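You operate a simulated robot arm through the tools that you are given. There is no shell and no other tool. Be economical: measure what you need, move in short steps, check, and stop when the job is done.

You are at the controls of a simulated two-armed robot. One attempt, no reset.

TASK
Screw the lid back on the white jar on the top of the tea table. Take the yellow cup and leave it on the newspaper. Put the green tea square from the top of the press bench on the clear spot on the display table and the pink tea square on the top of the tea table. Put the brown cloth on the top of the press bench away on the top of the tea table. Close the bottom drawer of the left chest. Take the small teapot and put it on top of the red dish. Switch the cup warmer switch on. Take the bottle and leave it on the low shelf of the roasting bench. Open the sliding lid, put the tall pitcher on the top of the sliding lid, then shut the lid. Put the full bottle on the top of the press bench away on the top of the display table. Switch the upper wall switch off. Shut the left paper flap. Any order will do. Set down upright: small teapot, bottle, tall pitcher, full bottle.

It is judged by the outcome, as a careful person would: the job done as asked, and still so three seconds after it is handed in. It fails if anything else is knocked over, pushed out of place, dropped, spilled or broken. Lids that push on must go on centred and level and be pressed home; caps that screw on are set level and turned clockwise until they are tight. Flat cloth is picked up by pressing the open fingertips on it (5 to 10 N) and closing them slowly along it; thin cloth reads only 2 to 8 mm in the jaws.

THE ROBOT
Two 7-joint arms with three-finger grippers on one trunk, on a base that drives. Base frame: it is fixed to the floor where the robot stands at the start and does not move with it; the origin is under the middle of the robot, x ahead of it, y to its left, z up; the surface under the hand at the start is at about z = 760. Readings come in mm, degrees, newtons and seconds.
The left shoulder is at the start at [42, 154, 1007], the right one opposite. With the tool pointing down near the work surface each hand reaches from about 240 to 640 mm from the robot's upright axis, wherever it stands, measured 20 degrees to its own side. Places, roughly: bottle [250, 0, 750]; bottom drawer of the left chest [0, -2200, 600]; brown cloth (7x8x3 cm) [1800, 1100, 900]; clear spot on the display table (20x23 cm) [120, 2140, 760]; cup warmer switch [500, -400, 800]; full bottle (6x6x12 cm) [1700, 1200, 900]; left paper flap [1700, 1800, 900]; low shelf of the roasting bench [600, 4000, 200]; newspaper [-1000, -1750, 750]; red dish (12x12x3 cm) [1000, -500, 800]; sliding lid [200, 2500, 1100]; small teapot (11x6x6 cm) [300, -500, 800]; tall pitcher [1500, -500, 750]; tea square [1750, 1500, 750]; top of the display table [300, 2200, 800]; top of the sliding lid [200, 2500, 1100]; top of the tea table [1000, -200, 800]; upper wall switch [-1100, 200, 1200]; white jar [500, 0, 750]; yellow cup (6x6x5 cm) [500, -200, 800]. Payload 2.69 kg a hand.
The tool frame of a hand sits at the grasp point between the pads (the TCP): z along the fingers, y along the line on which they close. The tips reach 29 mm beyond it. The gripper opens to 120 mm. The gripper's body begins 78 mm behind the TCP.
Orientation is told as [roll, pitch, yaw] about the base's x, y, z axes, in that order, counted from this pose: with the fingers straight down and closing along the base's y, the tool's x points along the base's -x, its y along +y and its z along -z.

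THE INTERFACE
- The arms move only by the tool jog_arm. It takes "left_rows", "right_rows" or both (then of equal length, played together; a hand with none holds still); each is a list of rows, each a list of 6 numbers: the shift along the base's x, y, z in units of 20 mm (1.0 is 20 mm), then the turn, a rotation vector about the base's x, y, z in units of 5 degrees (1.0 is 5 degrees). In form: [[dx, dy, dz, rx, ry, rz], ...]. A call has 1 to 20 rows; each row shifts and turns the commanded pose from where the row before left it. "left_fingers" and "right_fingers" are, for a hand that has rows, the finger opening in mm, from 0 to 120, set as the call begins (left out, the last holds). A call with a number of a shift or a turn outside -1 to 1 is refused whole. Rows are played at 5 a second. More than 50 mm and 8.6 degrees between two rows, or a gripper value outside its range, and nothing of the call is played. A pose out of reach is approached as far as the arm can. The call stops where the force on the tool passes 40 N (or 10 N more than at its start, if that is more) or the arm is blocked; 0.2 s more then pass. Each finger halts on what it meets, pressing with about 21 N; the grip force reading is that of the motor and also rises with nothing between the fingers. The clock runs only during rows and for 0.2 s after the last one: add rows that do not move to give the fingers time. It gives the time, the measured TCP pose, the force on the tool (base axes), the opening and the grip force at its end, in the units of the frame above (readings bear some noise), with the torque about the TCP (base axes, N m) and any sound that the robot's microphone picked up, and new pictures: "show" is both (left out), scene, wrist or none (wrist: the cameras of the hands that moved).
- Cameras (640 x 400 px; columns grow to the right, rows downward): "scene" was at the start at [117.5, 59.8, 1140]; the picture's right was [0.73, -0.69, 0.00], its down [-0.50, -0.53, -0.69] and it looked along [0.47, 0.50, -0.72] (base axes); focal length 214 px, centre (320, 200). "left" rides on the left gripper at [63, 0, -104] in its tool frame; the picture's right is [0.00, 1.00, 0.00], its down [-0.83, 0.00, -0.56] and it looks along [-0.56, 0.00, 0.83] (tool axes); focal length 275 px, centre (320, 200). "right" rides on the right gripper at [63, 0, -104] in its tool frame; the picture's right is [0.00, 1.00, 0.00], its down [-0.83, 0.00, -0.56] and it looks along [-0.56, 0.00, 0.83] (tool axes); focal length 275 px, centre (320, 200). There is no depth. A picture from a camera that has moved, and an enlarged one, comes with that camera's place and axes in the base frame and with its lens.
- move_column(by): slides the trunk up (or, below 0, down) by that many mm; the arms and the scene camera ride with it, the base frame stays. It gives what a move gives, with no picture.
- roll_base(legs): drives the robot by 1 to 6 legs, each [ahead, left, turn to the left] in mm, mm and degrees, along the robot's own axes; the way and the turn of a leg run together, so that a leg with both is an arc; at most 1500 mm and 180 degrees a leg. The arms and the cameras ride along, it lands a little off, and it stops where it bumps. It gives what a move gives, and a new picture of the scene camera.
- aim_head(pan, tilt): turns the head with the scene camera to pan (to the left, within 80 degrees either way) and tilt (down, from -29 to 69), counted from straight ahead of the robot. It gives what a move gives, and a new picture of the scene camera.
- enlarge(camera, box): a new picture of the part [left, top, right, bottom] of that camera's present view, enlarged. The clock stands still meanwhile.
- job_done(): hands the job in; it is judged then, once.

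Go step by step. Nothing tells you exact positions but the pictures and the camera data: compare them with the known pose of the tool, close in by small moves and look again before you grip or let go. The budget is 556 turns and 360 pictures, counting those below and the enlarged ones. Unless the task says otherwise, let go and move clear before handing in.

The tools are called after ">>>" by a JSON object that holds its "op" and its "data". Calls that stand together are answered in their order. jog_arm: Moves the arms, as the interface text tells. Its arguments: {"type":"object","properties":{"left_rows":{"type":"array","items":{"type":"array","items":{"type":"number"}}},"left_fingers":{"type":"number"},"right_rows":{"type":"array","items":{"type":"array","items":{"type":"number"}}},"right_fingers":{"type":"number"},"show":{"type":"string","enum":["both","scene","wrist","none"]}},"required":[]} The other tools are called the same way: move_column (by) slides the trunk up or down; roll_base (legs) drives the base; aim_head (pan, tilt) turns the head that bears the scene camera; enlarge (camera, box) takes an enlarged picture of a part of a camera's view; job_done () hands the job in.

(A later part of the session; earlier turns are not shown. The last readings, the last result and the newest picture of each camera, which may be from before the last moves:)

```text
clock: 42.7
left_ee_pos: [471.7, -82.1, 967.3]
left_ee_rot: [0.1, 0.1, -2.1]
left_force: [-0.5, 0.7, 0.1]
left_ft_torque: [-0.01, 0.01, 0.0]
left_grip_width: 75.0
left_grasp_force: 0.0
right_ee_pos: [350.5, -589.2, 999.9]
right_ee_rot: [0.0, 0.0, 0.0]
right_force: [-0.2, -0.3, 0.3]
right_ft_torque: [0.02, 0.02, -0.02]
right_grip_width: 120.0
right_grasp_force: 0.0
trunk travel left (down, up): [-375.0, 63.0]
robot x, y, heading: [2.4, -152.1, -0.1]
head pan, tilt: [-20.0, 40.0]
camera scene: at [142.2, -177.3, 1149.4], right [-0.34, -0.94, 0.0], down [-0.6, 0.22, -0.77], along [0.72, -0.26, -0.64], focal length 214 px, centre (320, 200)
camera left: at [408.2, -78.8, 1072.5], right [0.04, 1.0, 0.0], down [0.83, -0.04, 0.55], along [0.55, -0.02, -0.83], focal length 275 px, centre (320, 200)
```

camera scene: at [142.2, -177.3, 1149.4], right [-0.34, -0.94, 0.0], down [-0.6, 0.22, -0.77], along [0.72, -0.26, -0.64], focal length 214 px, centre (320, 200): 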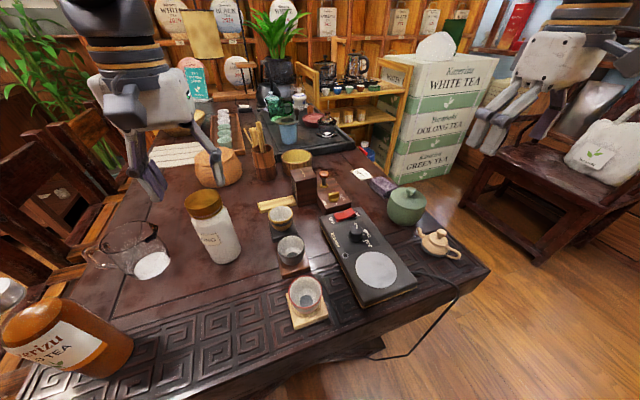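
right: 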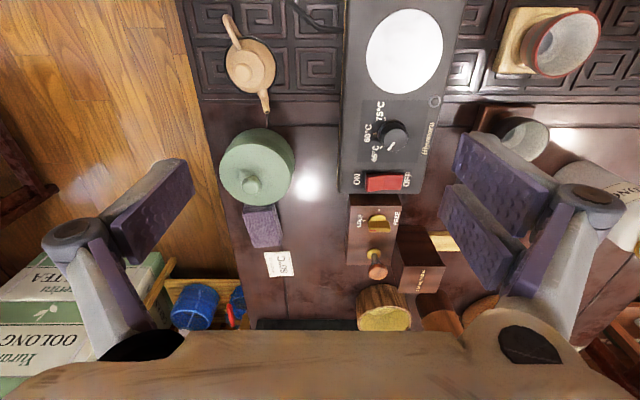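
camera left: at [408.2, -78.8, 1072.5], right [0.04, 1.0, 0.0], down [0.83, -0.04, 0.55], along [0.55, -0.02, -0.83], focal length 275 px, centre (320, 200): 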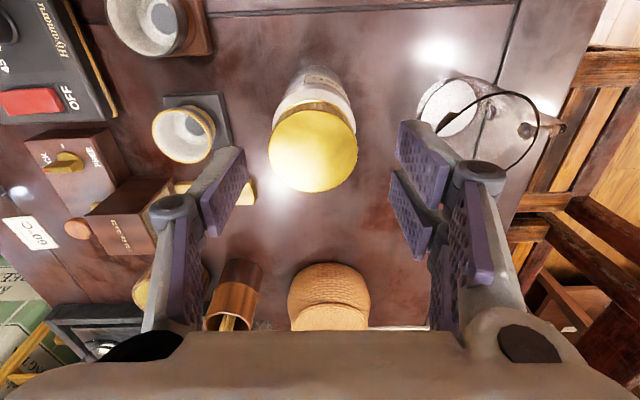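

The lid is on, level. I recentre, lower, and regrip to tighten.

>>> {"op": "jog_arm", "data": {"left_rows": [[0.2, -0.1, -0.9, 0, 0, 0], [0, 0, -0.9, 0, 0, 0], [0, 0, -0.15, 0, 0, 0]], "show": "none"}}

>>> {"op": "jog_arm", "data": {"left_rows": [[0, 0, 0, 0, 0, 0], [0, 0, 0, 0, 0, 0], [0, 0, 0, 0, 0, 0]], "left_fingers": 40, "show": "none"}}

>>> {"op": "jog_arm", "data": {"left_rows": [[0, 0, 0, 0, 0, -1], [0, 0, 0, 0, 0, -1], [0, 0, 0, 0, 0, -1], [0, 0, 0, 0, 0, -1], [0, 0, 0, 0, 0, -1], [0, 0, 0, 0, 0, -1]], "show": "none"}}

>>> {"op": "enlarge", "data": {"camera": "scene", "box": [140, 165, 300, 265]}}

```text
clock: 43.5
left_ee_pos: [475.4, -83.1, 927.1]
left_ee_rot: [0.2, 0.2, -2.2]
left_force: [0.3, -0.6, 0.8]
left_ft_torque: [-0.04, -0.01, -0.01]
left_grip_width: 74.9
left_grasp_force: 0.0
right_ee_pos: [350.8, -588.8, 1000.9]
right_ee_rot: [0.0, -0.1, 0.0]
right_force: [-0.2, -0.2, 0.2]
right_ft_torque: [-0.02, -0.02, 0.01]
right_grip_width: 119.8
right_grasp_force: 0.1
trunk travel left (down, up): [-375.0, 63.0]
robot x, y, heading: [4.2, -148.7, 0.2]
head pan, tilt: [-20.0, 40.0]
```

```text
clock: 44.3
left_ee_pos: [474.8, -83.5, 928.1]
left_ee_rot: [0.2, 0.2, -2.3]
left_force: [0.2, -1.2, 1.2]
left_ft_torque: [-0.04, -0.01, -0.01]
left_grip_width: 53.1
left_grasp_force: 21.3
right_ee_pos: [350.1, -589.0, 998.9]
right_ee_rot: [0.0, 0.1, 0.0]
right_force: [-0.2, 0.7, 0.3]
right_ft_torque: [-0.02, -0.01, 0.0]
right_grip_width: 120.2
right_grasp_force: 0.0
trunk travel left (down, up): [-375.0, 63.0]
robot x, y, heading: [-1.5, -147.8, 0.0]
head pan, tilt: [-20.0, 40.0]
```

```text
clock: 45.7
left_ee_pos: [476.3, -83.1, 928.9]
left_ee_rot: [0.0, 0.2, -32.3]
left_force: [-0.8, 0.7, 0.0]
left_ft_torque: [0.15, -0.06, 0.04]
left_grip_width: 52.9
left_grasp_force: 20.9
right_ee_pos: [350.7, -589.7, 1000.0]
right_ee_rot: [-0.1, 0.0, 0.0]
right_force: [1.0, -0.2, 0.1]
right_ft_torque: [-0.05, 0.01, -0.01]
right_grip_width: 120.0
right_grasp_force: 0.1
trunk travel left (down, up): [-375.0, 63.0]
robot x, y, heading: [-1.8, -148.8, -0.1]
head pan, tilt: [-20.0, 40.0]
```

```text
4.00 times, centred on (220, 215) of scene
camera zoom: at [142.1, -177.3, 1149.4], right [-0.34, -0.94, 0.0], down [-0.6, 0.22, -0.77], along [0.72, -0.26, -0.64], focal length 858 px, centre (720, 140)
```

zoom: 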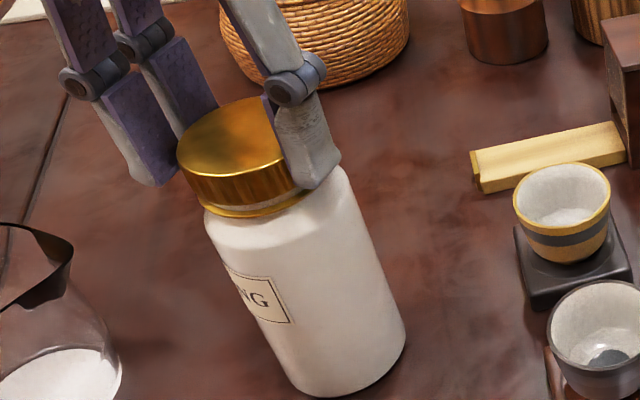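

Jar now turns with the lid (nearly tight). I press down harder while turning to check.

>>> {"op": "jog_arm", "data": {"left_rows": [[0, 0, -0.15, 0, 0, 0], [0, 0, -0.05, 0, 0, -1], [0, 0, 0, 0, 0, -1], [0, 0, 0, 0, 0, -1], [0, 0, 0, 0, 0, -1], [0, 0, 0, 0, 0, -1], [0, 0, 0, 0, 0, -1], [0, 0, 0, 0, 0, -1], [0, 0, 0, 0, 0, -1]], "show": "none"}}

>>> {"op": "enlarge", "data": {"camera": "scene", "box": [140, 165, 300, 265]}}

```text
clock: 47.7
left_ee_pos: [475.6, -83.3, 924.7]
left_ee_rot: [0.2, 0.2, -72.3]
left_force: [2.9, 2.7, 19.8]
left_ft_torque: [0.02, -0.21, 0.03]
left_grip_width: 52.8
left_grasp_force: 20.7
right_ee_pos: [349.0, -589.6, 1000.8]
right_ee_rot: [-0.1, 0.0, 0.0]
right_force: [0.3, -0.7, 0.3]
right_ft_torque: [-0.02, 0.01, 0.0]
right_grip_width: 120.0
right_grasp_force: 0.0
trunk travel left (down, up): [-375.0, 63.0]
robot x, y, heading: [0.5, -149.2, 0.3]
head pan, tilt: [-20.0, 40.0]
```

```text
4.00 times, centred on (220, 215) of scene
camera zoom: at [141.2, -177.3, 1149.5], right [-0.34, -0.94, 0.0], down [-0.6, 0.22, -0.77], along [0.72, -0.26, -0.64], focal length 858 px, centre (720, 140)
```

zoom: 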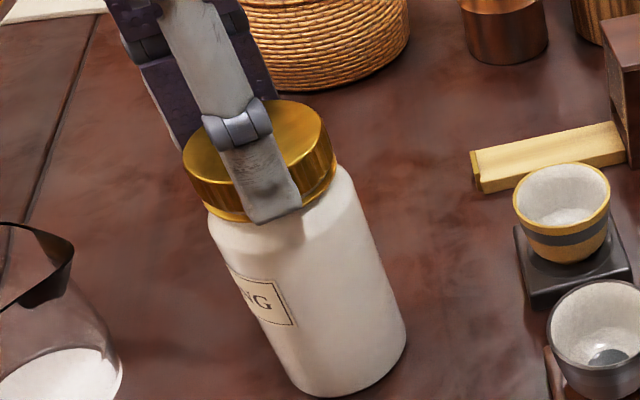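

With pressure the jar stays and the lid goes further down. I continue so.

>>> {"op": "jog_arm", "data": {"left_rows": [[0, 0, -0.02, 0, 0, -1], [0, 0, -0.02, 0, 0, -1], [0, 0, -0.02, 0, 0, -1], [0, 0, -0.02, 0, 0, -1], [0, 0, -0.02, 0, 0, -1], [0, 0, -0.02, 0, 0, -1], [0, 0, -0.02, 0, 0, -1], [0, 0, -0.02, 0, 0, -1], [0, 0, -0.02, 0, 0, -1], [0, 0, -0.02, 0, 0, -1]], "show": "none"}}

>>> {"op": "enlarge", "data": {"camera": "scene", "box": [140, 165, 300, 265]}}

```text
clock: 49.9
left_ee_pos: [474.3, -83.9, 920.5]
left_ee_rot: [0.2, 0.2, -122.3]
left_force: [4.2, -0.6, 22.5]
left_ft_torque: [-0.2, -0.19, 0.03]
left_grip_width: 52.8
left_grasp_force: 21.6
right_ee_pos: [350.4, -590.2, 999.4]
right_ee_rot: [0.0, -0.1, 0.0]
right_force: [0.3, -0.4, 0.1]
right_ft_torque: [0.01, -0.04, -0.01]
right_grip_width: 119.8
right_grasp_force: 0.1
trunk travel left (down, up): [-375.0, 63.0]
robot x, y, heading: [3.0, -145.7, -0.2]
head pan, tilt: [-20.0, 40.0]
```

```text
4.00 times, centred on (220, 215) of scene
camera zoom: at [141.3, -177.5, 1149.5], right [-0.34, -0.94, 0.0], down [-0.6, 0.22, -0.77], along [0.72, -0.26, -0.64], focal length 858 px, centre (720, 140)
```

zoom: 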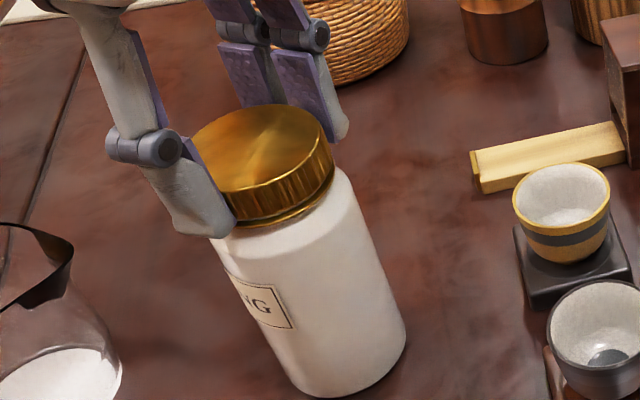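

>>> {"op": "jog_arm", "data": {"left_rows": [[0, 0, 0, 0, 0, -1], [0, 0, 0, 0, 0, -1], [0, 0, 0, 0, 0, -1], [0, 0, 0, 0, 0, -1], [0, 0, 0, 0, 0, -1], [0, 0, 0, 0, 0, -1], [0, 0, 0, 0, 0, -1], [0, 0, 0, 0, 0, -1], [0, 0, 0, 0, 0, -1], [0, 0, 0, 0, 0, -1]], "show": "none"}}

>>> {"op": "enlarge", "data": {"camera": "scene", "box": [170, 180, 250, 230]}}

```text
clock: 52.1
left_ee_pos: [474.9, -83.3, 919.3]
left_ee_rot: [0.3, 0.2, -172.2]
left_force: [2.6, -1.7, 8.9]
left_ft_torque: [-0.31, -0.2, -0.01]
left_grip_width: 52.5
left_grasp_force: 20.6
right_ee_pos: [349.9, -590.2, 1000.2]
right_ee_rot: [0.1, 0.0, 0.0]
right_force: [0.7, 0.7, 0.0]
right_ft_torque: [-0.02, 0.03, -0.02]
right_grip_width: 119.9
right_grasp_force: 0.1
trunk travel left (down, up): [-375.0, 63.0]
robot x, y, heading: [2.7, -146.1, 0.0]
head pan, tilt: [-20.0, 40.0]
```

```text
8.00 times, centred on (210, 205) of scene
camera zoom: at [141.9, -177.7, 1149.3], right [-0.34, -0.94, 0.0], down [-0.6, 0.22, -0.77], along [0.72, -0.26, -0.64], focal length 1716 px, centre (1200, 160)
```

zoom: 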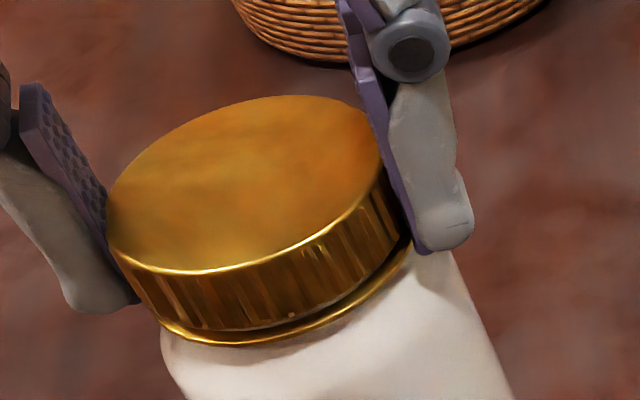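

Nearly home; I press again and turn the remaining wrist range.

>>> {"op": "jog_arm", "data": {"left_rows": [[0, 0, -0.08, 0, 0, 0], [0, 0, 0, 0, 0, -1], [0, 0, 0, 0, 0, -1], [0, 0, 0, 0, 0, -1], [0, 0, 0, 0, 0, -1], [0, 0, 0, 0, 0, -1], [0, 0, 0, 0, 0, -1], [0, 0, 0, 0, 0, -1], [0, 0, 0, 0, 0, -1], [0, 0, 0, 0, 0, -1], [0, 0, 0, 0, 0, -1]], "show": "none"}}

>>> {"op": "enlarge", "data": {"camera": "scene", "box": [140, 165, 300, 265]}}

```text
clock: 54.5
left_ee_pos: [475.4, -84.1, 920.0]
left_ee_rot: [0.1, 0.2, 137.7]
left_force: [-0.1, -3.6, 15.2]
left_ft_torque: [-0.41, 0.12, -0.03]
left_grip_width: 52.6
left_grasp_force: 21.0
right_ee_pos: [349.9, -589.8, 1000.3]
right_ee_rot: [0.1, 0.0, 0.0]
right_force: [0.2, 0.3, -1.1]
right_ft_torque: [0.01, -0.01, 0.01]
right_grip_width: 120.1
right_grasp_force: 0.0
trunk travel left (down, up): [-375.0, 63.0]
robot x, y, heading: [-1.2, -150.0, 0.2]
head pan, tilt: [-20.0, 40.0]
```

```text
4.00 times, centred on (220, 215) of scene
camera zoom: at [141.3, -177.7, 1149.4], right [-0.34, -0.94, 0.0], down [-0.6, 0.22, -0.77], along [0.72, -0.26, -0.64], focal length 858 px, centre (720, 140)
```

zoom: 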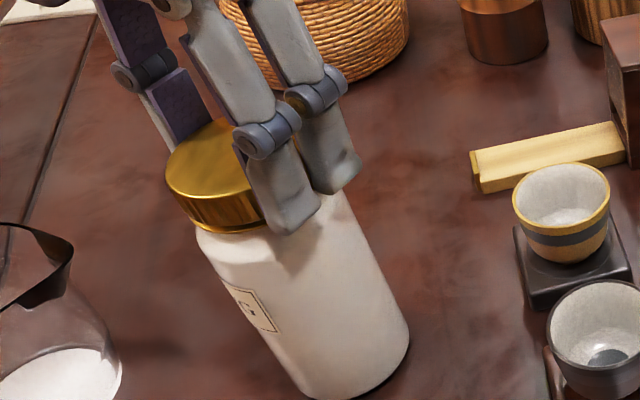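

Now the jar turned with the lid, no more descent: tight. I release, lift and check.

>>> {"op": "jog_arm", "data": {"left_rows": [[0, 0, 0.05, 0, 0, 0], [0, 0, 0, 0, 0, 0], [0, 0, 0, 0, 0, 0], [0, 0, 1, 0, 0, 0], [0, 0, 1, 0, 0, 0], [-0.3, 0, 0.5, 0, 0, 1], [0, 0, 0, 0, 0, 1], [0, 0, 0, 0, 0, 1], [0, 0, 0, 0, 0, 1], [0, 0, 0, 0, 0, 1], [0, 0, 0, 0, 0, 1], [0, 0, 0, 0, 0, 1], [0, 0, 0, 0, 0, 1], [0, 0, 0, 0, 0, 1], [0, 0, 0, 0, 0, 1], [0, 0, 0, 0, 0, 1], [0, 0, 0, 0, 0, 1], [0, 0, 0, 0, 0, 1], [0, 0, 0, 0, 0, 1], [0, 0, 0, 0, 0, 1]], "left_fingers": 75, "show": "none"}}

>>> {"op": "jog_arm", "data": {"left_rows": [[0, 0, 0, 0, 0, 1], [0, 0, 0, 0, 0, 1], [0, 0, 0, 0, 0, 1], [0, 0, 0, 0, 0, 1], [0, 0, 0, 0, 0, 1], [0, 0, 0, 0, 0, 1], [0, 0, 0, 0, 0, 1], [0, 0, 0, 0, 0, 1], [0, 0, 0, 0, 0, 1], [0, 0, 0, 0, 0, 1], [0, 0, 0, 0, 0, 1], [0, 0, 0, 0, 0, 1], [0, 0, 0, 0, 0, 1], [0, 0, 0, 0, 0, 1], [0, 0, 0, 0, 0, 1], [0, 0, 0, 0, 0, 1], [0, 0, 0, 0, 0, 1], [0, 0, 0, 0, 0, 1], [0, 0, 0, 0, 0, 1], [0, 0, 0, 0, 0, 1]], "show": "none"}}

>>> {"op": "jog_arm", "data": {"left_rows": [[0, 0, 0, 0, 0, 1], [0, 0, 0, 0, 0, 1], [0, 0, 0, 0, 0, 1], [0, 0, 0, 0, 0, 1], [0, 0, 0, 0, 0, 1], [0, 0, 0, 0, 0, 1], [0, 0, 0, 0, 0, 1], [0, 0, 0, 0, 0, 1], [0, 0, 0, 0, 0, 1], [0, 0, 0, 0, 0, 0.4]], "show": "wrist"}}

>>> {"op": "enlarge", "data": {"camera": "scene", "box": [140, 165, 300, 265]}}

```text
clock: 58.7
left_ee_pos: [469.2, -82.2, 968.7]
left_ee_rot: [0.3, 0.2, -146.9]
left_force: [-0.3, 0.2, 0.7]
left_ft_torque: [-0.04, 0.0, 0.03]
left_grip_width: 75.2
left_grasp_force: 0.1
right_ee_pos: [350.6, -589.6, 999.7]
right_ee_rot: [0.0, -0.1, 0.0]
right_force: [-0.6, -0.4, -0.6]
right_ft_torque: [-0.05, -0.01, 0.01]
right_grip_width: 120.2
right_grasp_force: 0.1
trunk travel left (down, up): [-375.0, 63.0]
robot x, y, heading: [0.7, -154.2, 0.2]
head pan, tilt: [-20.0, 40.0]
```

```text
clock: 62.9
left_ee_pos: [470.0, -83.9, 969.7]
left_ee_rot: [0.2, 0.3, -47.1]
left_force: [0.0, 0.5, 0.6]
left_ft_torque: [0.01, 0.02, 0.02]
left_grip_width: 75.0
left_grasp_force: 0.2
right_ee_pos: [350.6, -589.1, 1001.4]
right_ee_rot: [0.0, -0.1, 0.0]
right_force: [0.7, -0.9, 0.1]
right_ft_torque: [-0.01, -0.01, -0.02]
right_grip_width: 120.1
right_grasp_force: 0.0
trunk travel left (down, up): [-375.0, 63.0]
robot x, y, heading: [-1.3, -148.3, 0.0]
head pan, tilt: [-20.0, 40.0]
```

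```text
clock: 65.1
left_ee_pos: [470.2, -83.6, 969.1]
left_ee_rot: [0.2, 0.3, -0.1]
left_force: [-0.5, -1.1, -1.4]
left_ft_torque: [0.03, 0.0, 0.01]
left_grip_width: 75.1
left_grasp_force: 0.1
right_ee_pos: [351.5, -588.4, 1000.7]
right_ee_rot: [0.1, -0.1, 0.0]
right_force: [-0.3, 0.0, 0.3]
right_ft_torque: [0.0, 0.02, -0.02]
right_grip_width: 120.1
right_grasp_force: 0.0
trunk travel left (down, up): [-375.0, 63.0]
robot x, y, heading: [-1.0, -149.4, 0.1]
head pan, tilt: [-20.0, 40.0]
camera left: at [406.2, -83.0, 1074.8], right [0.01, 1.0, 0.0], down [0.83, -0.01, 0.55], along [0.55, 0.0, -0.83], focal length 275 px, centre (320, 200)
```

left: 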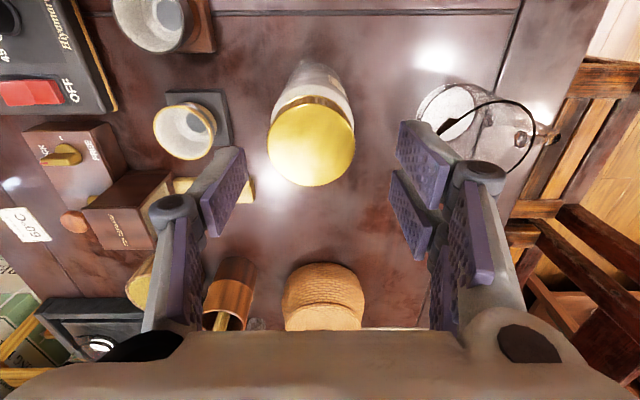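

```text
4.00 times, centred on (220, 215) of scene
camera zoom: at [142.2, -177.4, 1149.4], right [-0.34, -0.94, 0.0], down [-0.6, 0.22, -0.77], along [0.72, -0.26, -0.64], focal length 858 px, centre (720, 140)
```

zoom: 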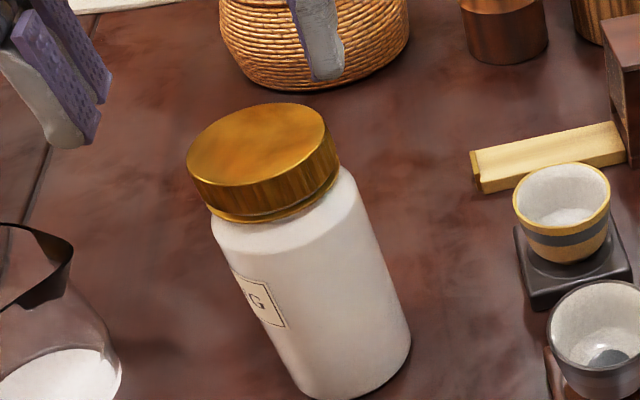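

It looks on and level. I do one more firm bite to be certain it is tight.

>>> {"op": "jog_arm", "data": {"left_rows": [[0.15, -0.2, -0.9, 0, 0, 0], [0, 0, -0.9, 0, 0, 0], [0, 0, -0.5, 0, 0, 0]], "show": "none"}}

>>> {"op": "jog_arm", "data": {"left_rows": [[0, 0, 0, 0, 0, 0], [0, 0, 0, 0, 0, 0], [0, 0, 0, 0, 0, 0]], "left_fingers": 40, "show": "none"}}

>>> {"op": "jog_arm", "data": {"left_rows": [[0, 0, -0.1, 0, 0, 0], [0, 0, -0.1, 0, 0, 0], [0, 0, 0, 0, 0, -1], [0, 0, 0, 0, 0, -1], [0, 0, 0, 0, 0, -1], [0, 0, 0, 0, 0, -1], [0, 0, 0, 0, 0, -1], [0, 0, 0, 0, 0, -1], [0, 0, 0, 0, 0, -1], [0, 0, 0, 0, 0, -1]], "show": "none"}}

>>> {"op": "enlarge", "data": {"camera": "scene", "box": [140, 165, 300, 265]}}

```text
clock: 65.9
left_ee_pos: [473.7, -87.5, 921.8]
left_ee_rot: [0.2, 0.2, -0.1]
left_force: [0.6, 0.3, 0.4]
left_ft_torque: [0.02, -0.02, 0.01]
left_grip_width: 74.9
left_grasp_force: 0.1
right_ee_pos: [349.8, -589.5, 1000.5]
right_ee_rot: [0.0, 0.0, 0.0]
right_force: [0.7, 0.6, 0.3]
right_ft_torque: [-0.01, 0.0, 0.02]
right_grip_width: 120.0
right_grasp_force: 0.1
trunk travel left (down, up): [-375.0, 63.0]
robot x, y, heading: [0.4, -146.8, 0.2]
head pan, tilt: [-20.0, 40.0]
```

```text
clock: 66.7
left_ee_pos: [472.8, -88.0, 923.4]
left_ee_rot: [0.3, 0.2, -0.1]
left_force: [-0.2, -0.9, 2.2]
left_ft_torque: [-0.05, 0.0, 0.0]
left_grip_width: 53.7
left_grasp_force: 21.0
right_ee_pos: [350.0, -589.0, 1000.3]
right_ee_rot: [0.0, 0.0, 0.0]
right_force: [0.0, 0.0, -0.2]
right_ft_torque: [-0.02, -0.03, 0.01]
right_grip_width: 119.9
right_grasp_force: 0.0
trunk travel left (down, up): [-375.0, 63.0]
robot x, y, heading: [1.0, -147.5, 0.2]
head pan, tilt: [-20.0, 40.0]
```

```text
clock: 68.9
left_ee_pos: [472.1, -88.1, 919.9]
left_ee_rot: [0.1, 0.2, -40.3]
left_force: [1.0, 0.3, 17.0]
left_ft_torque: [-0.05, -0.08, 0.11]
left_grip_width: 53.6
left_grasp_force: 21.1
right_ee_pos: [349.1, -589.6, 1000.3]
right_ee_rot: [0.0, -0.1, 0.1]
right_force: [0.4, -0.2, 0.5]
right_ft_torque: [0.05, -0.01, -0.02]
right_grip_width: 120.1
right_grasp_force: 0.2
trunk travel left (down, up): [-375.0, 63.0]
robot x, y, heading: [1.2, -151.2, -0.1]
head pan, tilt: [-20.0, 40.0]
```

```text
4.00 times, centred on (220, 215) of scene
camera zoom: at [141.3, -177.4, 1149.4], right [-0.34, -0.94, 0.0], down [-0.6, 0.22, -0.77], along [0.72, -0.26, -0.64], focal length 858 px, centre (720, 140)
```

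zoom: 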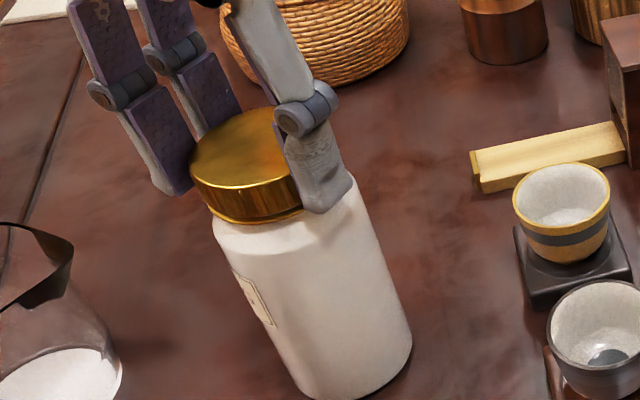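

The torque rises to 0.11 N·m and the jar turns with it. A last harder press-and-turn.

>>> {"op": "jog_arm", "data": {"left_rows": [[0, 0, -0.1, 0, 0, 0], [0, 0, -0.06, 0, 0, -1], [0, 0, 0, 0, 0, -1], [0, 0, 0, 0, 0, -1], [0, 0, 0, 0, 0, -1], [0, 0, 0, 0, 0, -1], [0, 0, 0, 0, 0, -1], [0, 0, 0, 0, 0, -1], [0, 0, 0, 0, 0, -1]], "show": "none"}}

>>> {"op": "enlarge", "data": {"camera": "scene", "box": [140, 165, 300, 265]}}

```text
clock: 70.9
left_ee_pos: [472.3, -87.9, 915.3]
left_ee_rot: [0.2, 0.2, -80.3]
left_force: [0.3, -1.3, 7.3]
left_ft_torque: [-0.04, 0.05, 0.09]
left_grip_width: 52.8
left_grasp_force: 21.4
right_ee_pos: [350.1, -589.4, 999.0]
right_ee_rot: [0.0, -0.1, 0.0]
right_force: [-0.5, 0.8, -0.6]
right_ft_torque: [0.05, -0.04, 0.02]
right_grip_width: 120.1
right_grasp_force: 0.1
trunk travel left (down, up): [-375.0, 63.0]
robot x, y, heading: [-2.9, -150.0, -0.1]
head pan, tilt: [-20.0, 40.0]
```

```text
4.00 times, centred on (220, 215) of scene
camera zoom: at [141.8, -177.4, 1149.3], right [-0.34, -0.94, 0.0], down [-0.6, 0.22, -0.77], along [0.72, -0.26, -0.64], focal length 858 px, centre (720, 140)
```

zoom: 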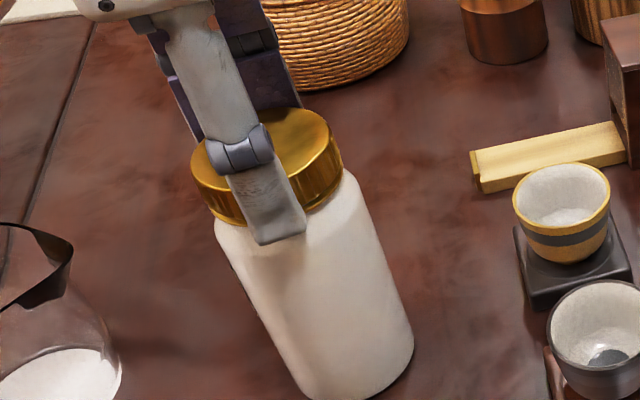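

The lid is tight (jar turns with it). I release and raise the left hand clear.

>>> {"op": "jog_arm", "data": {"left_rows": [[0, 0, 0.05, 0, 0, 0], [0, 0, 0, 0, 0, 0], [0, 0, 0, 0, 0, 0], [0, 0, 1, 0, 0, 1], [0, 0, 1, 0, 0, 1], [-0.5, 0, 1, 0, 0, 1], [-1, 0, 0, 0, 0, 1], [-1, 0, 0, 0, 0, 1], [-1, 0, 0, 0, 0, 1], [-1, 0, 0, 0, 0, 1], [0, 0, 0, 0, 0, 1], [0, 0, 0, 0, 0, 1], [0, 0, 0, 0, 0, 1], [0, 0, 0, 0, 0, 1], [0, 0, 0, 0, 0, 1], [0, 0, 0, 0, 0, 1], [0, 0, 0, 0, 0, 1], [0, 0, 0, 0, 0, 1], [0, 0, 0, 0, 0, 1]], "left_fingers": 75, "show": "both"}}

>>> {"op": "enlarge", "data": {"camera": "scene", "box": [160, 150, 480, 350]}}

```text
clock: 74.9
left_ee_pos: [383.9, -87.3, 977.1]
left_ee_rot: [0.2, 0.3, -0.1]
left_force: [-0.6, -0.5, -0.7]
left_ft_torque: [-0.02, 0.0, 0.01]
left_grip_width: 75.1
left_grasp_force: 0.1
right_ee_pos: [350.2, -589.4, 1001.0]
right_ee_rot: [0.0, 0.1, -0.1]
right_force: [-0.3, -0.4, 0.1]
right_ft_torque: [-0.02, 0.03, 0.0]
right_grip_width: 119.9
right_grasp_force: 0.0
trunk travel left (down, up): [-375.0, 63.0]
robot x, y, heading: [1.9, -150.7, 0.0]
head pan, tilt: [-20.0, 40.0]
camera scene: at [142.2, -177.4, 1149.4], right [-0.34, -0.94, 0.0], down [-0.6, 0.22, -0.77], along [0.72, -0.26, -0.64], focal length 214 px, centre (320, 200)
camera left: at [319.4, -87.0, 1082.8], right [0.01, 1.0, 0.0], down [0.83, -0.01, 0.55], along [0.55, 0.0, -0.83], focal length 275 px, centre (320, 200)
```

scene: 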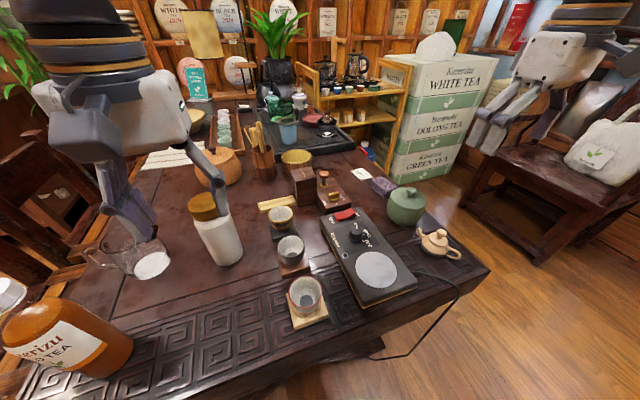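
left: 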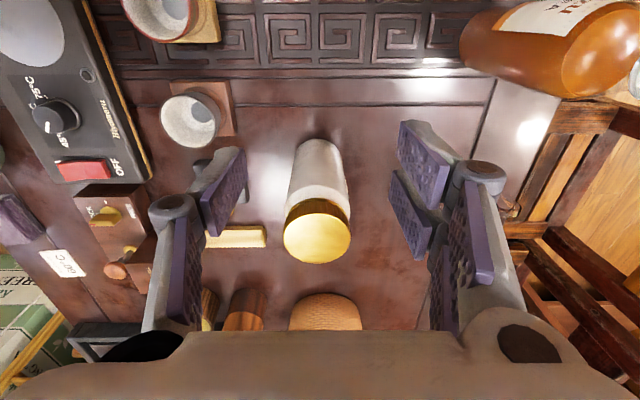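

```text
2.00 times, centred on (320, 250) of scene
camera zoom: at [142.2, -177.4, 1149.4], right [-0.34, -0.94, 0.0], down [-0.6, 0.22, -0.77], along [0.72, -0.26, -0.64], focal length 429 px, centre (320, 100)
```

zoom: 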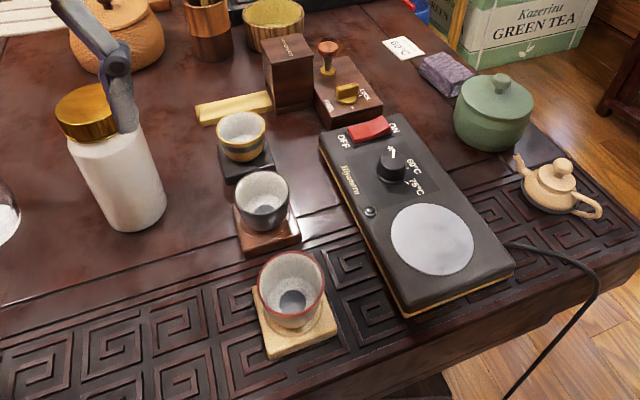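

Lid done. Next the cup warmer switch: red rocker at about (463,-354), ON end on the -y side. I bring the closed right hand above it.

>>> {"op": "jog_arm", "data": {"right_rows": [[0.6, 1, 0, 0, 0, 0], [0.6, 1, 0, 0, 0, 0], [0.6, 1, 0, 0, 0, 0], [0.6, 1, 0, 0, 0, 0], [0.6, 1, 0, 0, 0, 0], [0.6, 1, 0, 0, 0, 0], [0.6, 1, 0, 0, 0, 0], [0.6, 1, 0, 0, 0, 0], [0.4, 1, -0.5, 0, 0, 0], [0.4, 1, -0.7, 0, 0, 0], [0, 1, -0.9, 0, 0, 0], [0, 0, -0.9, 0, 0, 0], [0, 0, -0.9, 0, 0, 0]], "right_fingers": 0, "show": "wrist"}}

```text
clock: 77.7
left_ee_pos: [382.6, -88.9, 977.5]
left_ee_rot: [0.1, 0.3, -0.2]
left_force: [0.5, -0.1, -0.2]
left_ft_torque: [-0.03, 0.01, -0.01]
left_grip_width: 75.0
left_grasp_force: 0.0
right_ee_pos: [462.0, -370.1, 921.7]
right_ee_rot: [-0.1, -0.2, 0.0]
right_force: [-0.1, -0.6, -0.3]
right_ft_torque: [0.0, 0.03, 0.01]
right_grip_width: 0.0
right_grasp_force: 21.0
trunk travel left (down, up): [-375.0, 63.0]
robot x, y, heading: [-2.7, -149.2, -0.1]
head pan, tilt: [-20.0, 40.0]
camera right: at [399.2, -371.8, 1026.3], right [-0.01, 1.0, 0.0], down [0.83, 0.0, 0.56], along [0.56, 0.0, -0.83], focal length 275 px, centre (320, 200)
```

right: 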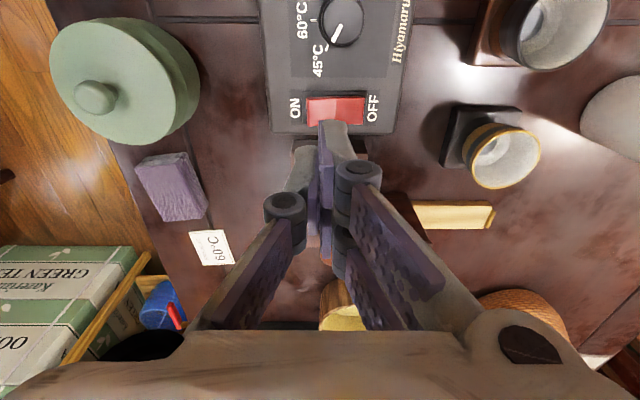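

I shift 3 mm to the ON end and lower until I feel the rocker.

>>> {"op": "jog_arm", "data": {"right_rows": [[0, -0.15, -1, 0, 0, 0], [0, 0, -1, 0, 0, 0], [0, 0, -1, 0, 0, 0], [0, 0, -1, 0, 0, 0], [0, 0, 0, 0, 0, 0]], "show": "wrist"}}

>>> {"op": "jog_arm", "data": {"right_rows": [[0, 0, -0.2, 0, 0, 0], [0, 0, -0.2, 0, 0, 0], [0, 0, -0.1, 0, 0, 0], [0, 0, -0.1, 0, 0, 0]], "show": "none"}}

```text
clock: 78.9
left_ee_pos: [382.5, -86.7, 977.1]
left_ee_rot: [0.1, 0.2, -0.2]
left_force: [-0.1, -0.2, 0.2]
left_ft_torque: [-0.01, 0.0, 0.0]
left_grip_width: 75.1
left_grasp_force: 0.1
right_ee_pos: [463.1, -372.8, 841.8]
right_ee_rot: [-0.1, 0.0, 0.0]
right_force: [-0.3, -1.1, -0.8]
right_ft_torque: [0.02, 0.04, -0.06]
right_grip_width: 0.4
right_grasp_force: 20.8
trunk travel left (down, up): [-375.0, 63.0]
robot x, y, heading: [-2.1, -151.7, 0.0]
head pan, tilt: [-20.0, 40.0]
camera right: at [398.5, -374.8, 945.8], right [0.0, 1.0, 0.0], down [0.83, 0.0, 0.56], along [0.56, 0.0, -0.83], focal length 275 px, centre (320, 200)
```

right: 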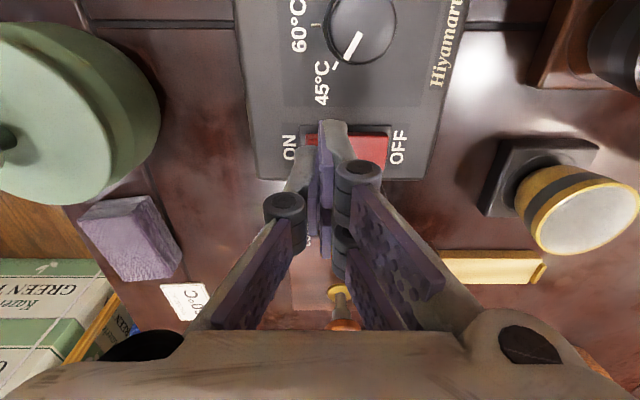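

```text
clock: 79.9
left_ee_pos: [383.2, -87.4, 976.6]
left_ee_rot: [0.2, 0.1, -0.3]
left_force: [0.1, 0.0, -1.4]
left_ft_torque: [-0.02, -0.02, 0.01]
left_grip_width: 75.1
left_grasp_force: 0.1
right_ee_pos: [461.9, -373.5, 830.3]
right_ee_rot: [0.1, -0.2, 0.0]
right_force: [0.6, -2.5, 1.3]
right_ft_torque: [-0.07, -0.02, 0.0]
right_grip_width: 0.0
right_grasp_force: 21.2
trunk travel left (down, up): [-375.0, 63.0]
robot x, y, heading: [-2.6, -153.7, -0.0]
head pan, tilt: [-20.0, 40.0]
```

>>> {"op": "jog_arm", "data": {"right_rows": [[0, 0, -0.15, 0, 0, 0], [0, 0, -0.15, 0, 0, 0], [0, 0, 0, 0, 0, 0]], "show": "none"}}

>>> {"op": "enlarge", "data": {"camera": "right", "box": [200, 70, 440, 220]}}

```text
clock: 80.7
left_ee_pos: [381.9, -88.5, 977.6]
left_ee_rot: [0.3, 0.1, -0.3]
left_force: [0.5, 0.5, 0.1]
left_ft_torque: [0.0, 0.03, 0.0]
left_grip_width: 75.1
left_grasp_force: 0.2
right_ee_pos: [461.8, -374.8, 825.8]
right_ee_rot: [-0.2, -0.4, -0.1]
right_force: [0.0, -17.9, 19.7]
right_ft_torque: [-0.5, 0.13, -0.11]
right_grip_width: 6.1
right_grasp_force: 28.6
trunk travel left (down, up): [-375.0, 63.0]
robot x, y, heading: [2.4, -152.6, -0.2]
head pan, tilt: [-20.0, 40.0]
```

```text
2.67 times, centred on (320, 145) of right
camera zoom: at [398.6, -377.0, 929.5], right [0.0, 1.0, 0.0], down [0.83, 0.0, 0.56], along [0.56, 0.0, -0.83], focal length 734 px, centre (320, 347)
```

zoom: 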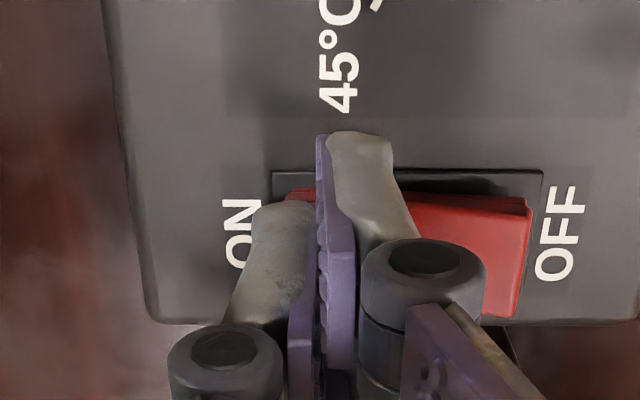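

I lift to see whether it flipped.

>>> {"op": "jog_arm", "data": {"right_rows": [[0, 0, 0.5, 0, 0, 0], [0, 0, 1, 0, 0, 0], [-1, 0, 1, 0, 0, 0], [-1, 0, 0, 0, 0, 0]], "show": "none"}}

>>> {"op": "enlarge", "data": {"camera": "right", "box": [200, 100, 440, 250]}}

>>> {"op": "enlarge", "data": {"camera": "scene", "box": [300, 190, 400, 252]}}

```text
clock: 81.7
left_ee_pos: [383.4, -87.6, 976.8]
left_ee_rot: [0.2, 0.2, -0.1]
left_force: [-0.5, -0.1, -0.4]
left_ft_torque: [0.0, 0.04, 0.02]
left_grip_width: 75.1
left_grasp_force: 0.1
right_ee_pos: [421.4, -372.6, 871.6]
right_ee_rot: [0.3, 0.2, -0.1]
right_force: [0.4, -0.3, -0.4]
right_ft_torque: [0.01, 0.0, -0.01]
right_grip_width: 0.0
right_grasp_force: 29.0
trunk travel left (down, up): [-375.0, 63.0]
robot x, y, heading: [-0.3, -151.1, -0.0]
head pan, tilt: [-20.0, 40.0]
```

```text
2.67 times, centred on (320, 175) of right
camera zoom: at [358.9, -375.5, 976.0], right [0.0, 1.0, 0.01], down [0.83, 0.0, 0.55], along [0.55, 0.01, -0.83], focal length 734 px, centre (320, 267)
```

zoom: 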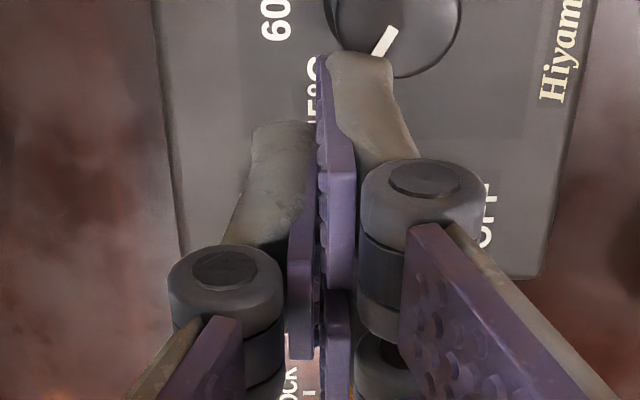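

```text
6.40 times, centred on (350, 221) of scene
camera zoom: at [146.4, -179.2, 1160.9], right [-0.34, -0.94, 0.0], down [-0.5, 0.18, -0.85], along [0.79, -0.29, -0.53], focal length 1373 px, centre (128, 66)
```

zoom: 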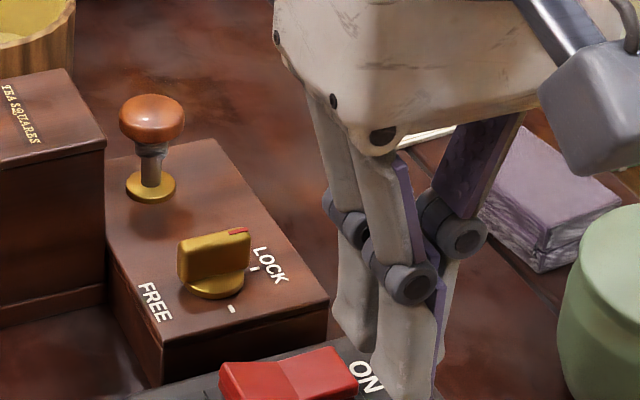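

I move the right hand back away and look again.

>>> {"op": "jog_arm", "data": {"right_rows": [[-1, -1, 1, 0, 0, 0], [-1, -1, 1, 0, 0, 0], [0, -1, 1, 0, 0, 0], [0, -1, 1, 0, 0, 0], [0, -1, 1, 0, 0, 0], [0, -1, 1, 0, 0, 0], [0, -1, 0.5, 0, 0, 0], [0, -1, 0, 0, 0, 0], [0, -1, 0, 0, 0, 0], [0, -1, 0, 0, 0, 0]], "right_fingers": 60, "show": "scene"}}

>>> {"op": "enlarge", "data": {"camera": "scene", "box": [300, 190, 400, 252]}}

```text
clock: 83.9
left_ee_pos: [382.7, -87.2, 977.3]
left_ee_rot: [0.3, 0.3, -0.2]
left_force: [-0.7, -0.5, 0.6]
left_ft_torque: [0.01, 0.01, -0.02]
left_grip_width: 74.9
left_grasp_force: 0.0
right_ee_pos: [402.1, -587.2, 993.6]
right_ee_rot: [-0.1, -0.1, -0.1]
right_force: [-0.6, -0.2, 0.3]
right_ft_torque: [0.0, 0.01, -0.02]
right_grip_width: 60.2
right_grasp_force: 0.0
right hand out of reach, approached as far as the arm can: row 1, 2
trunk travel left (down, up): [-375.0, 63.0]
robot x, y, heading: [1.8, -151.8, -0.2]
head pan, tilt: [-20.0, 40.0]
camera scene: at [142.1, -177.7, 1149.3], right [-0.34, -0.94, 0.0], down [-0.6, 0.22, -0.77], along [0.72, -0.26, -0.64], focal length 214 px, centre (320, 200)
```

scene: 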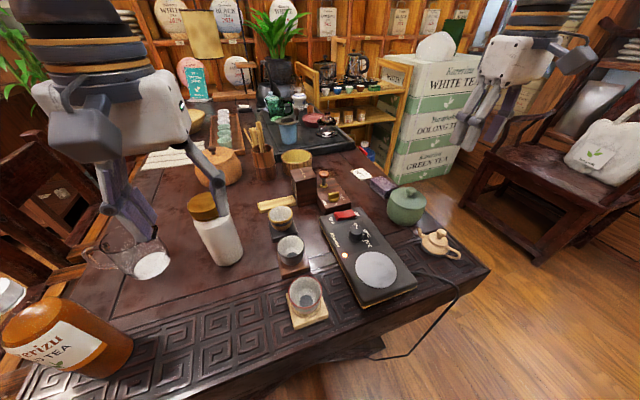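

```text
6.40 times, centred on (350, 221) of scene
camera zoom: at [142.1, -177.7, 1149.3], right [-0.34, -0.94, 0.0], down [-0.6, 0.22, -0.77], along [0.72, -0.26, -0.64], focal length 1373 px, centre (128, 66)
```

zoom: 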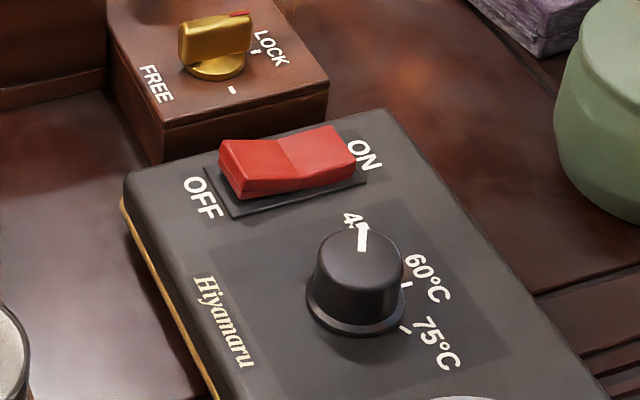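

The rocker is now down on ON and the lamp lit. Next, I pick up the yellow cup (left hand, ~(494,-211)) and teapot (right hand, ~(328,-511)); I roll 100 mm right to get both within easy reach.

>>> {"op": "roll_base", "data": {"legs": [[0, -110, 0]]}}

>>> {"op": "jog_arm", "data": {"left_rows": [[0.5, -0.2, 0, 0, 0, 0], [1, -0.2, 0, 0, 0, 0], [1, -0.2, 0, 0, 0, 0], [1, 0, -1, 0, 0, 0], [1, 0, -1, 0, 0, 0], [0, 0, -1, 0, 0, 0], [0, 0, -0.6, 0, 0, 0]], "right_rows": [[-1, 0.7, 0, 0, 0, 0], [-1, 0.7, 0, 0, 0, 0], [-1, 1, 0, 0, 0, 0], [-0.7, 1, -0.5, 0, 0, 0], [0, 1, -0.9, 0, 0, 0], [0, 1, -1, 0, 0, 0], [0, 0.9, -1, 0, 0, 0]], "left_fingers": 100, "right_fingers": 100, "show": "wrist"}}

```text
clock: 85.4
left_ee_pos: [382.6, -198.0, 977.1]
left_ee_rot: [0.2, 0.3, -0.2]
left_force: [-1.0, 0.2, -0.7]
left_ft_torque: [0.05, 0.03, 0.05]
left_grip_width: 75.2
left_grasp_force: 0.0
right_ee_pos: [402.3, -696.9, 994.2]
right_ee_rot: [0.1, 0.0, 0.0]
right_force: [-0.5, -1.0, 0.5]
right_ft_torque: [0.02, 0.0, 0.01]
right_grip_width: 59.7
right_grasp_force: 0.0
trunk travel left (down, up): [-375.0, 63.0]
robot x, y, heading: [2.3, -259.2, 0.0]
head pan, tilt: [-20.0, 40.0]
camera scene: at [142.1, -287.1, 1149.3], right [-0.34, -0.94, 0.0], down [-0.6, 0.22, -0.77], along [0.72, -0.26, -0.64], focal length 214 px, centre (320, 200)
```

scene: 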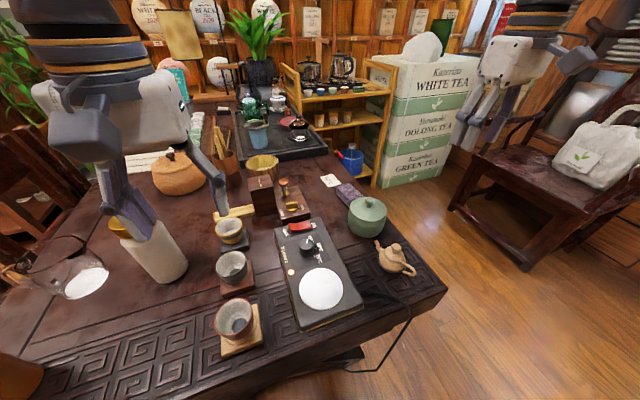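

```text
clock: 87.0
left_ee_pos: [472.8, -209.0, 904.4]
left_ee_rot: [0.2, 0.2, -0.3]
left_force: [0.5, 0.2, -0.6]
left_ft_torque: [0.02, -0.02, 0.01]
left_grip_width: 100.0
left_grasp_force: 0.0
right_ee_pos: [344.2, -597.6, 915.8]
right_ee_rot: [0.6, 0.3, -0.3]
right_force: [-0.4, 0.5, -0.8]
right_ft_torque: [-0.01, 0.02, 0.01]
right_grip_width: 99.9
right_grasp_force: 0.1
right hand out of reach, approached as far as the arm can: row 5, 6, 7
trunk travel left (down, up): [-375.0, 63.0]
robot x, y, heading: [-2.8, -254.4, -0.1]
head pan, tilt: [-20.0, 40.0]
camera right: at [280.4, -600.5, 1019.6], right [0.0, 1.0, 0.01], down [0.83, -0.01, 0.55], along [0.55, 0.01, -0.83], focal length 275 px, centre (320, 200)
camera left: at [409.5, -208.8, 1010.5], right [0.01, 1.0, 0.0], down [0.83, -0.01, 0.55], along [0.55, 0.0, -0.83], focal length 275 px, centre (320, 200)
```

right: 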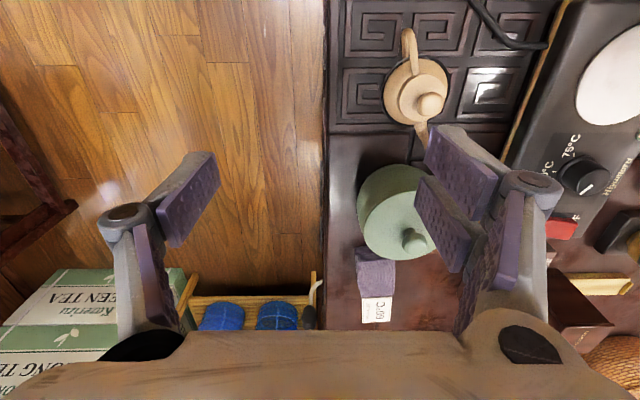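
left: 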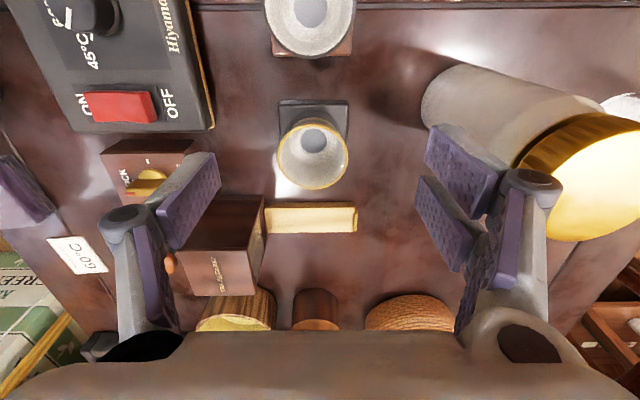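

The cup's rim centre is at about (494,-213). I lower the left hand onto it.

>>> {"op": "jog_arm", "data": {"left_rows": [[0.9, -0.2, -0.6, 0, 0, 0], [0.15, 0, -1, 0, 0, 0], [0, 0, -1, 0, 0, 0], [0, 0, -0.4, 0, 0, 0], [0, 0, 0, 0, 0, 0]], "left_fingers": 84, "show": "wrist"}}

```text
clock: 88.2
left_ee_pos: [493.2, -212.8, 846.2]
left_ee_rot: [0.1, 0.2, -0.2]
left_force: [-0.4, 0.2, 0.6]
left_ft_torque: [0.03, -0.01, -0.01]
left_grip_width: 83.8
left_grasp_force: 0.0
right_ee_pos: [342.7, -597.6, 915.8]
right_ee_rot: [0.6, 0.2, -0.4]
right_force: [0.4, 0.3, -0.2]
right_ft_torque: [-0.01, 0.05, -0.01]
right_grip_width: 100.0
right_grasp_force: 0.1
trunk travel left (down, up): [-375.0, 63.0]
robot x, y, heading: [1.8, -257.5, -0.0]
head pan, tilt: [-20.0, 40.0]
camera left: at [430.3, -212.4, 950.8], right [0.01, 1.0, 0.0], down [0.83, -0.01, 0.55], along [0.55, 0.0, -0.83], focal length 275 px, centre (320, 200)
```

left: 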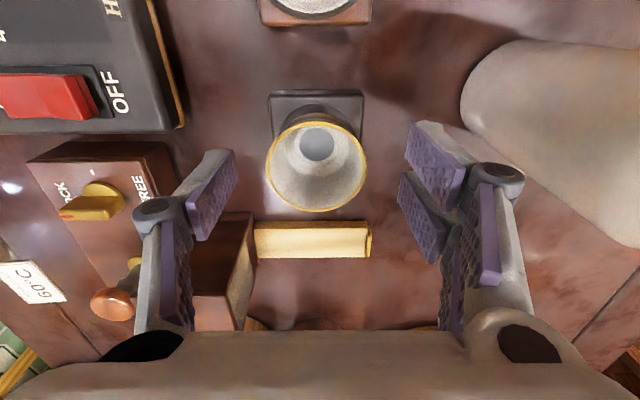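

>>> {"op": "jog_arm", "data": {"left_rows": [[0.2, -0.05, -0.9, 0, 0, 0], [0, 0, -0.85, 0, 0, 0], [0, 0, 0, 0, 0, 0]], "show": "wrist"}}

```text
clock: 89.0
left_ee_pos: [497.2, -213.8, 811.6]
left_ee_rot: [0.1, 0.2, -0.1]
left_force: [0.2, -0.1, 1.0]
left_ft_torque: [-0.01, -0.02, 0.01]
left_grip_width: 83.8
left_grasp_force: 0.1
right_ee_pos: [344.2, -597.5, 915.6]
right_ee_rot: [0.6, 0.2, -0.4]
right_force: [0.2, -0.1, -0.4]
right_ft_torque: [0.01, 0.01, 0.04]
right_grip_width: 99.9
right_grasp_force: 0.1
trunk travel left (down, up): [-375.0, 63.0]
robot x, y, heading: [-0.4, -260.6, -0.1]
head pan, tilt: [-20.0, 40.0]
camera left: at [434.5, -213.3, 915.5], right [0.01, 1.0, 0.0], down [0.83, -0.01, 0.55], along [0.55, 0.0, -0.83], focal length 275 px, centre (320, 200)
```

left: 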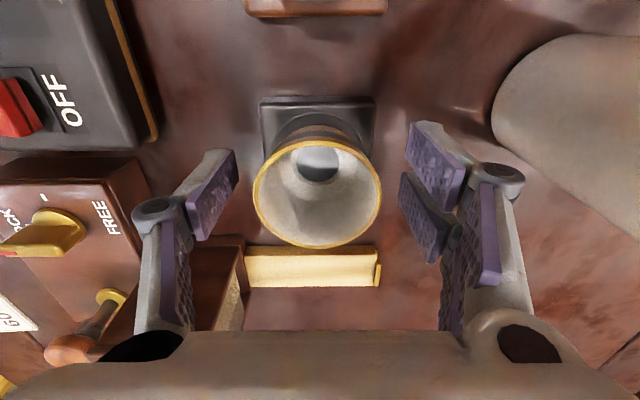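

>>> {"op": "jog_arm", "data": {"left_rows": [[0.15, 0, 0, 0, 0, 0], [0, 0, 0, 0, 0, 0], [0, 0, 0, 0, 0, 0], [0, 0, 0, 0, 0, 0]], "left_fingers": 30, "show": "none"}}

>>> {"op": "jog_arm", "data": {"left_rows": [[0, 0, 0.5, 0, 0, 0], [0, 0, 1, 0, 0, 0], [0, 0, 1, 0, 0, 0], [0, 0, 1, 0, 0, 0], [0, 0, 1, 0, 0, 0]], "show": "both"}}

```text
clock: 90.0
left_ee_pos: [501.0, -214.8, 809.6]
left_ee_rot: [0.2, 0.2, -0.2]
left_force: [-1.0, 0.5, 2.2]
left_ft_torque: [0.02, 0.04, 0.02]
left_grip_width: 49.4
left_grasp_force: 21.4
right_ee_pos: [343.4, -596.9, 916.6]
right_ee_rot: [0.5, 0.3, -0.3]
right_force: [0.3, -0.8, 0.3]
right_ft_torque: [0.02, -0.01, -0.01]
right_grip_width: 99.8
right_grasp_force: 0.0
trunk travel left (down, up): [-375.0, 63.0]
robot x, y, heading: [-1.2, -256.0, -0.1]
head pan, tilt: [-20.0, 40.0]
```

```text
clock: 91.2
left_ee_pos: [501.1, -213.8, 900.1]
left_ee_rot: [0.2, 0.2, -0.2]
left_force: [0.6, 0.3, -0.4]
left_ft_torque: [0.02, 0.01, 0.01]
left_grip_width: 49.8
left_grasp_force: 21.0
right_ee_pos: [344.0, -597.4, 916.2]
right_ee_rot: [0.5, 0.2, -0.2]
right_force: [0.5, 0.7, 0.1]
right_ft_torque: [-0.04, -0.01, 0.02]
right_grip_width: 99.7
right_grasp_force: 0.1
trunk travel left (down, up): [-375.0, 63.0]
robot x, y, heading: [1.2, -260.0, -0.3]
head pan, tilt: [-20.0, 40.0]
camera scene: at [151.7, -267.9, 1163.8], right [-0.12, -0.99, 0.0], down [-0.51, 0.06, -0.86], along [0.86, -0.1, -0.51], focal length 214 px, centre (320, 200)
camera left: at [437.7, -212.7, 1005.7], right [0.01, 1.0, 0.0], down [0.83, -0.01, 0.55], along [0.55, 0.0, -0.83], focal length 275 px, centre (320, 200)
```

scene: 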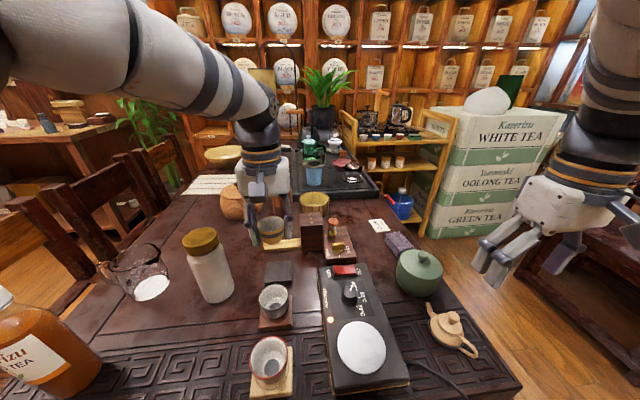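
left: 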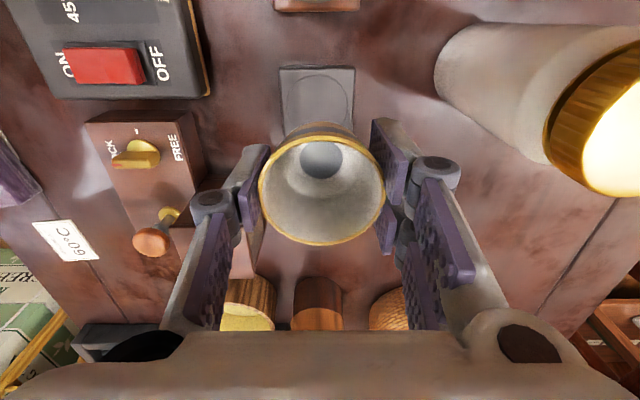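

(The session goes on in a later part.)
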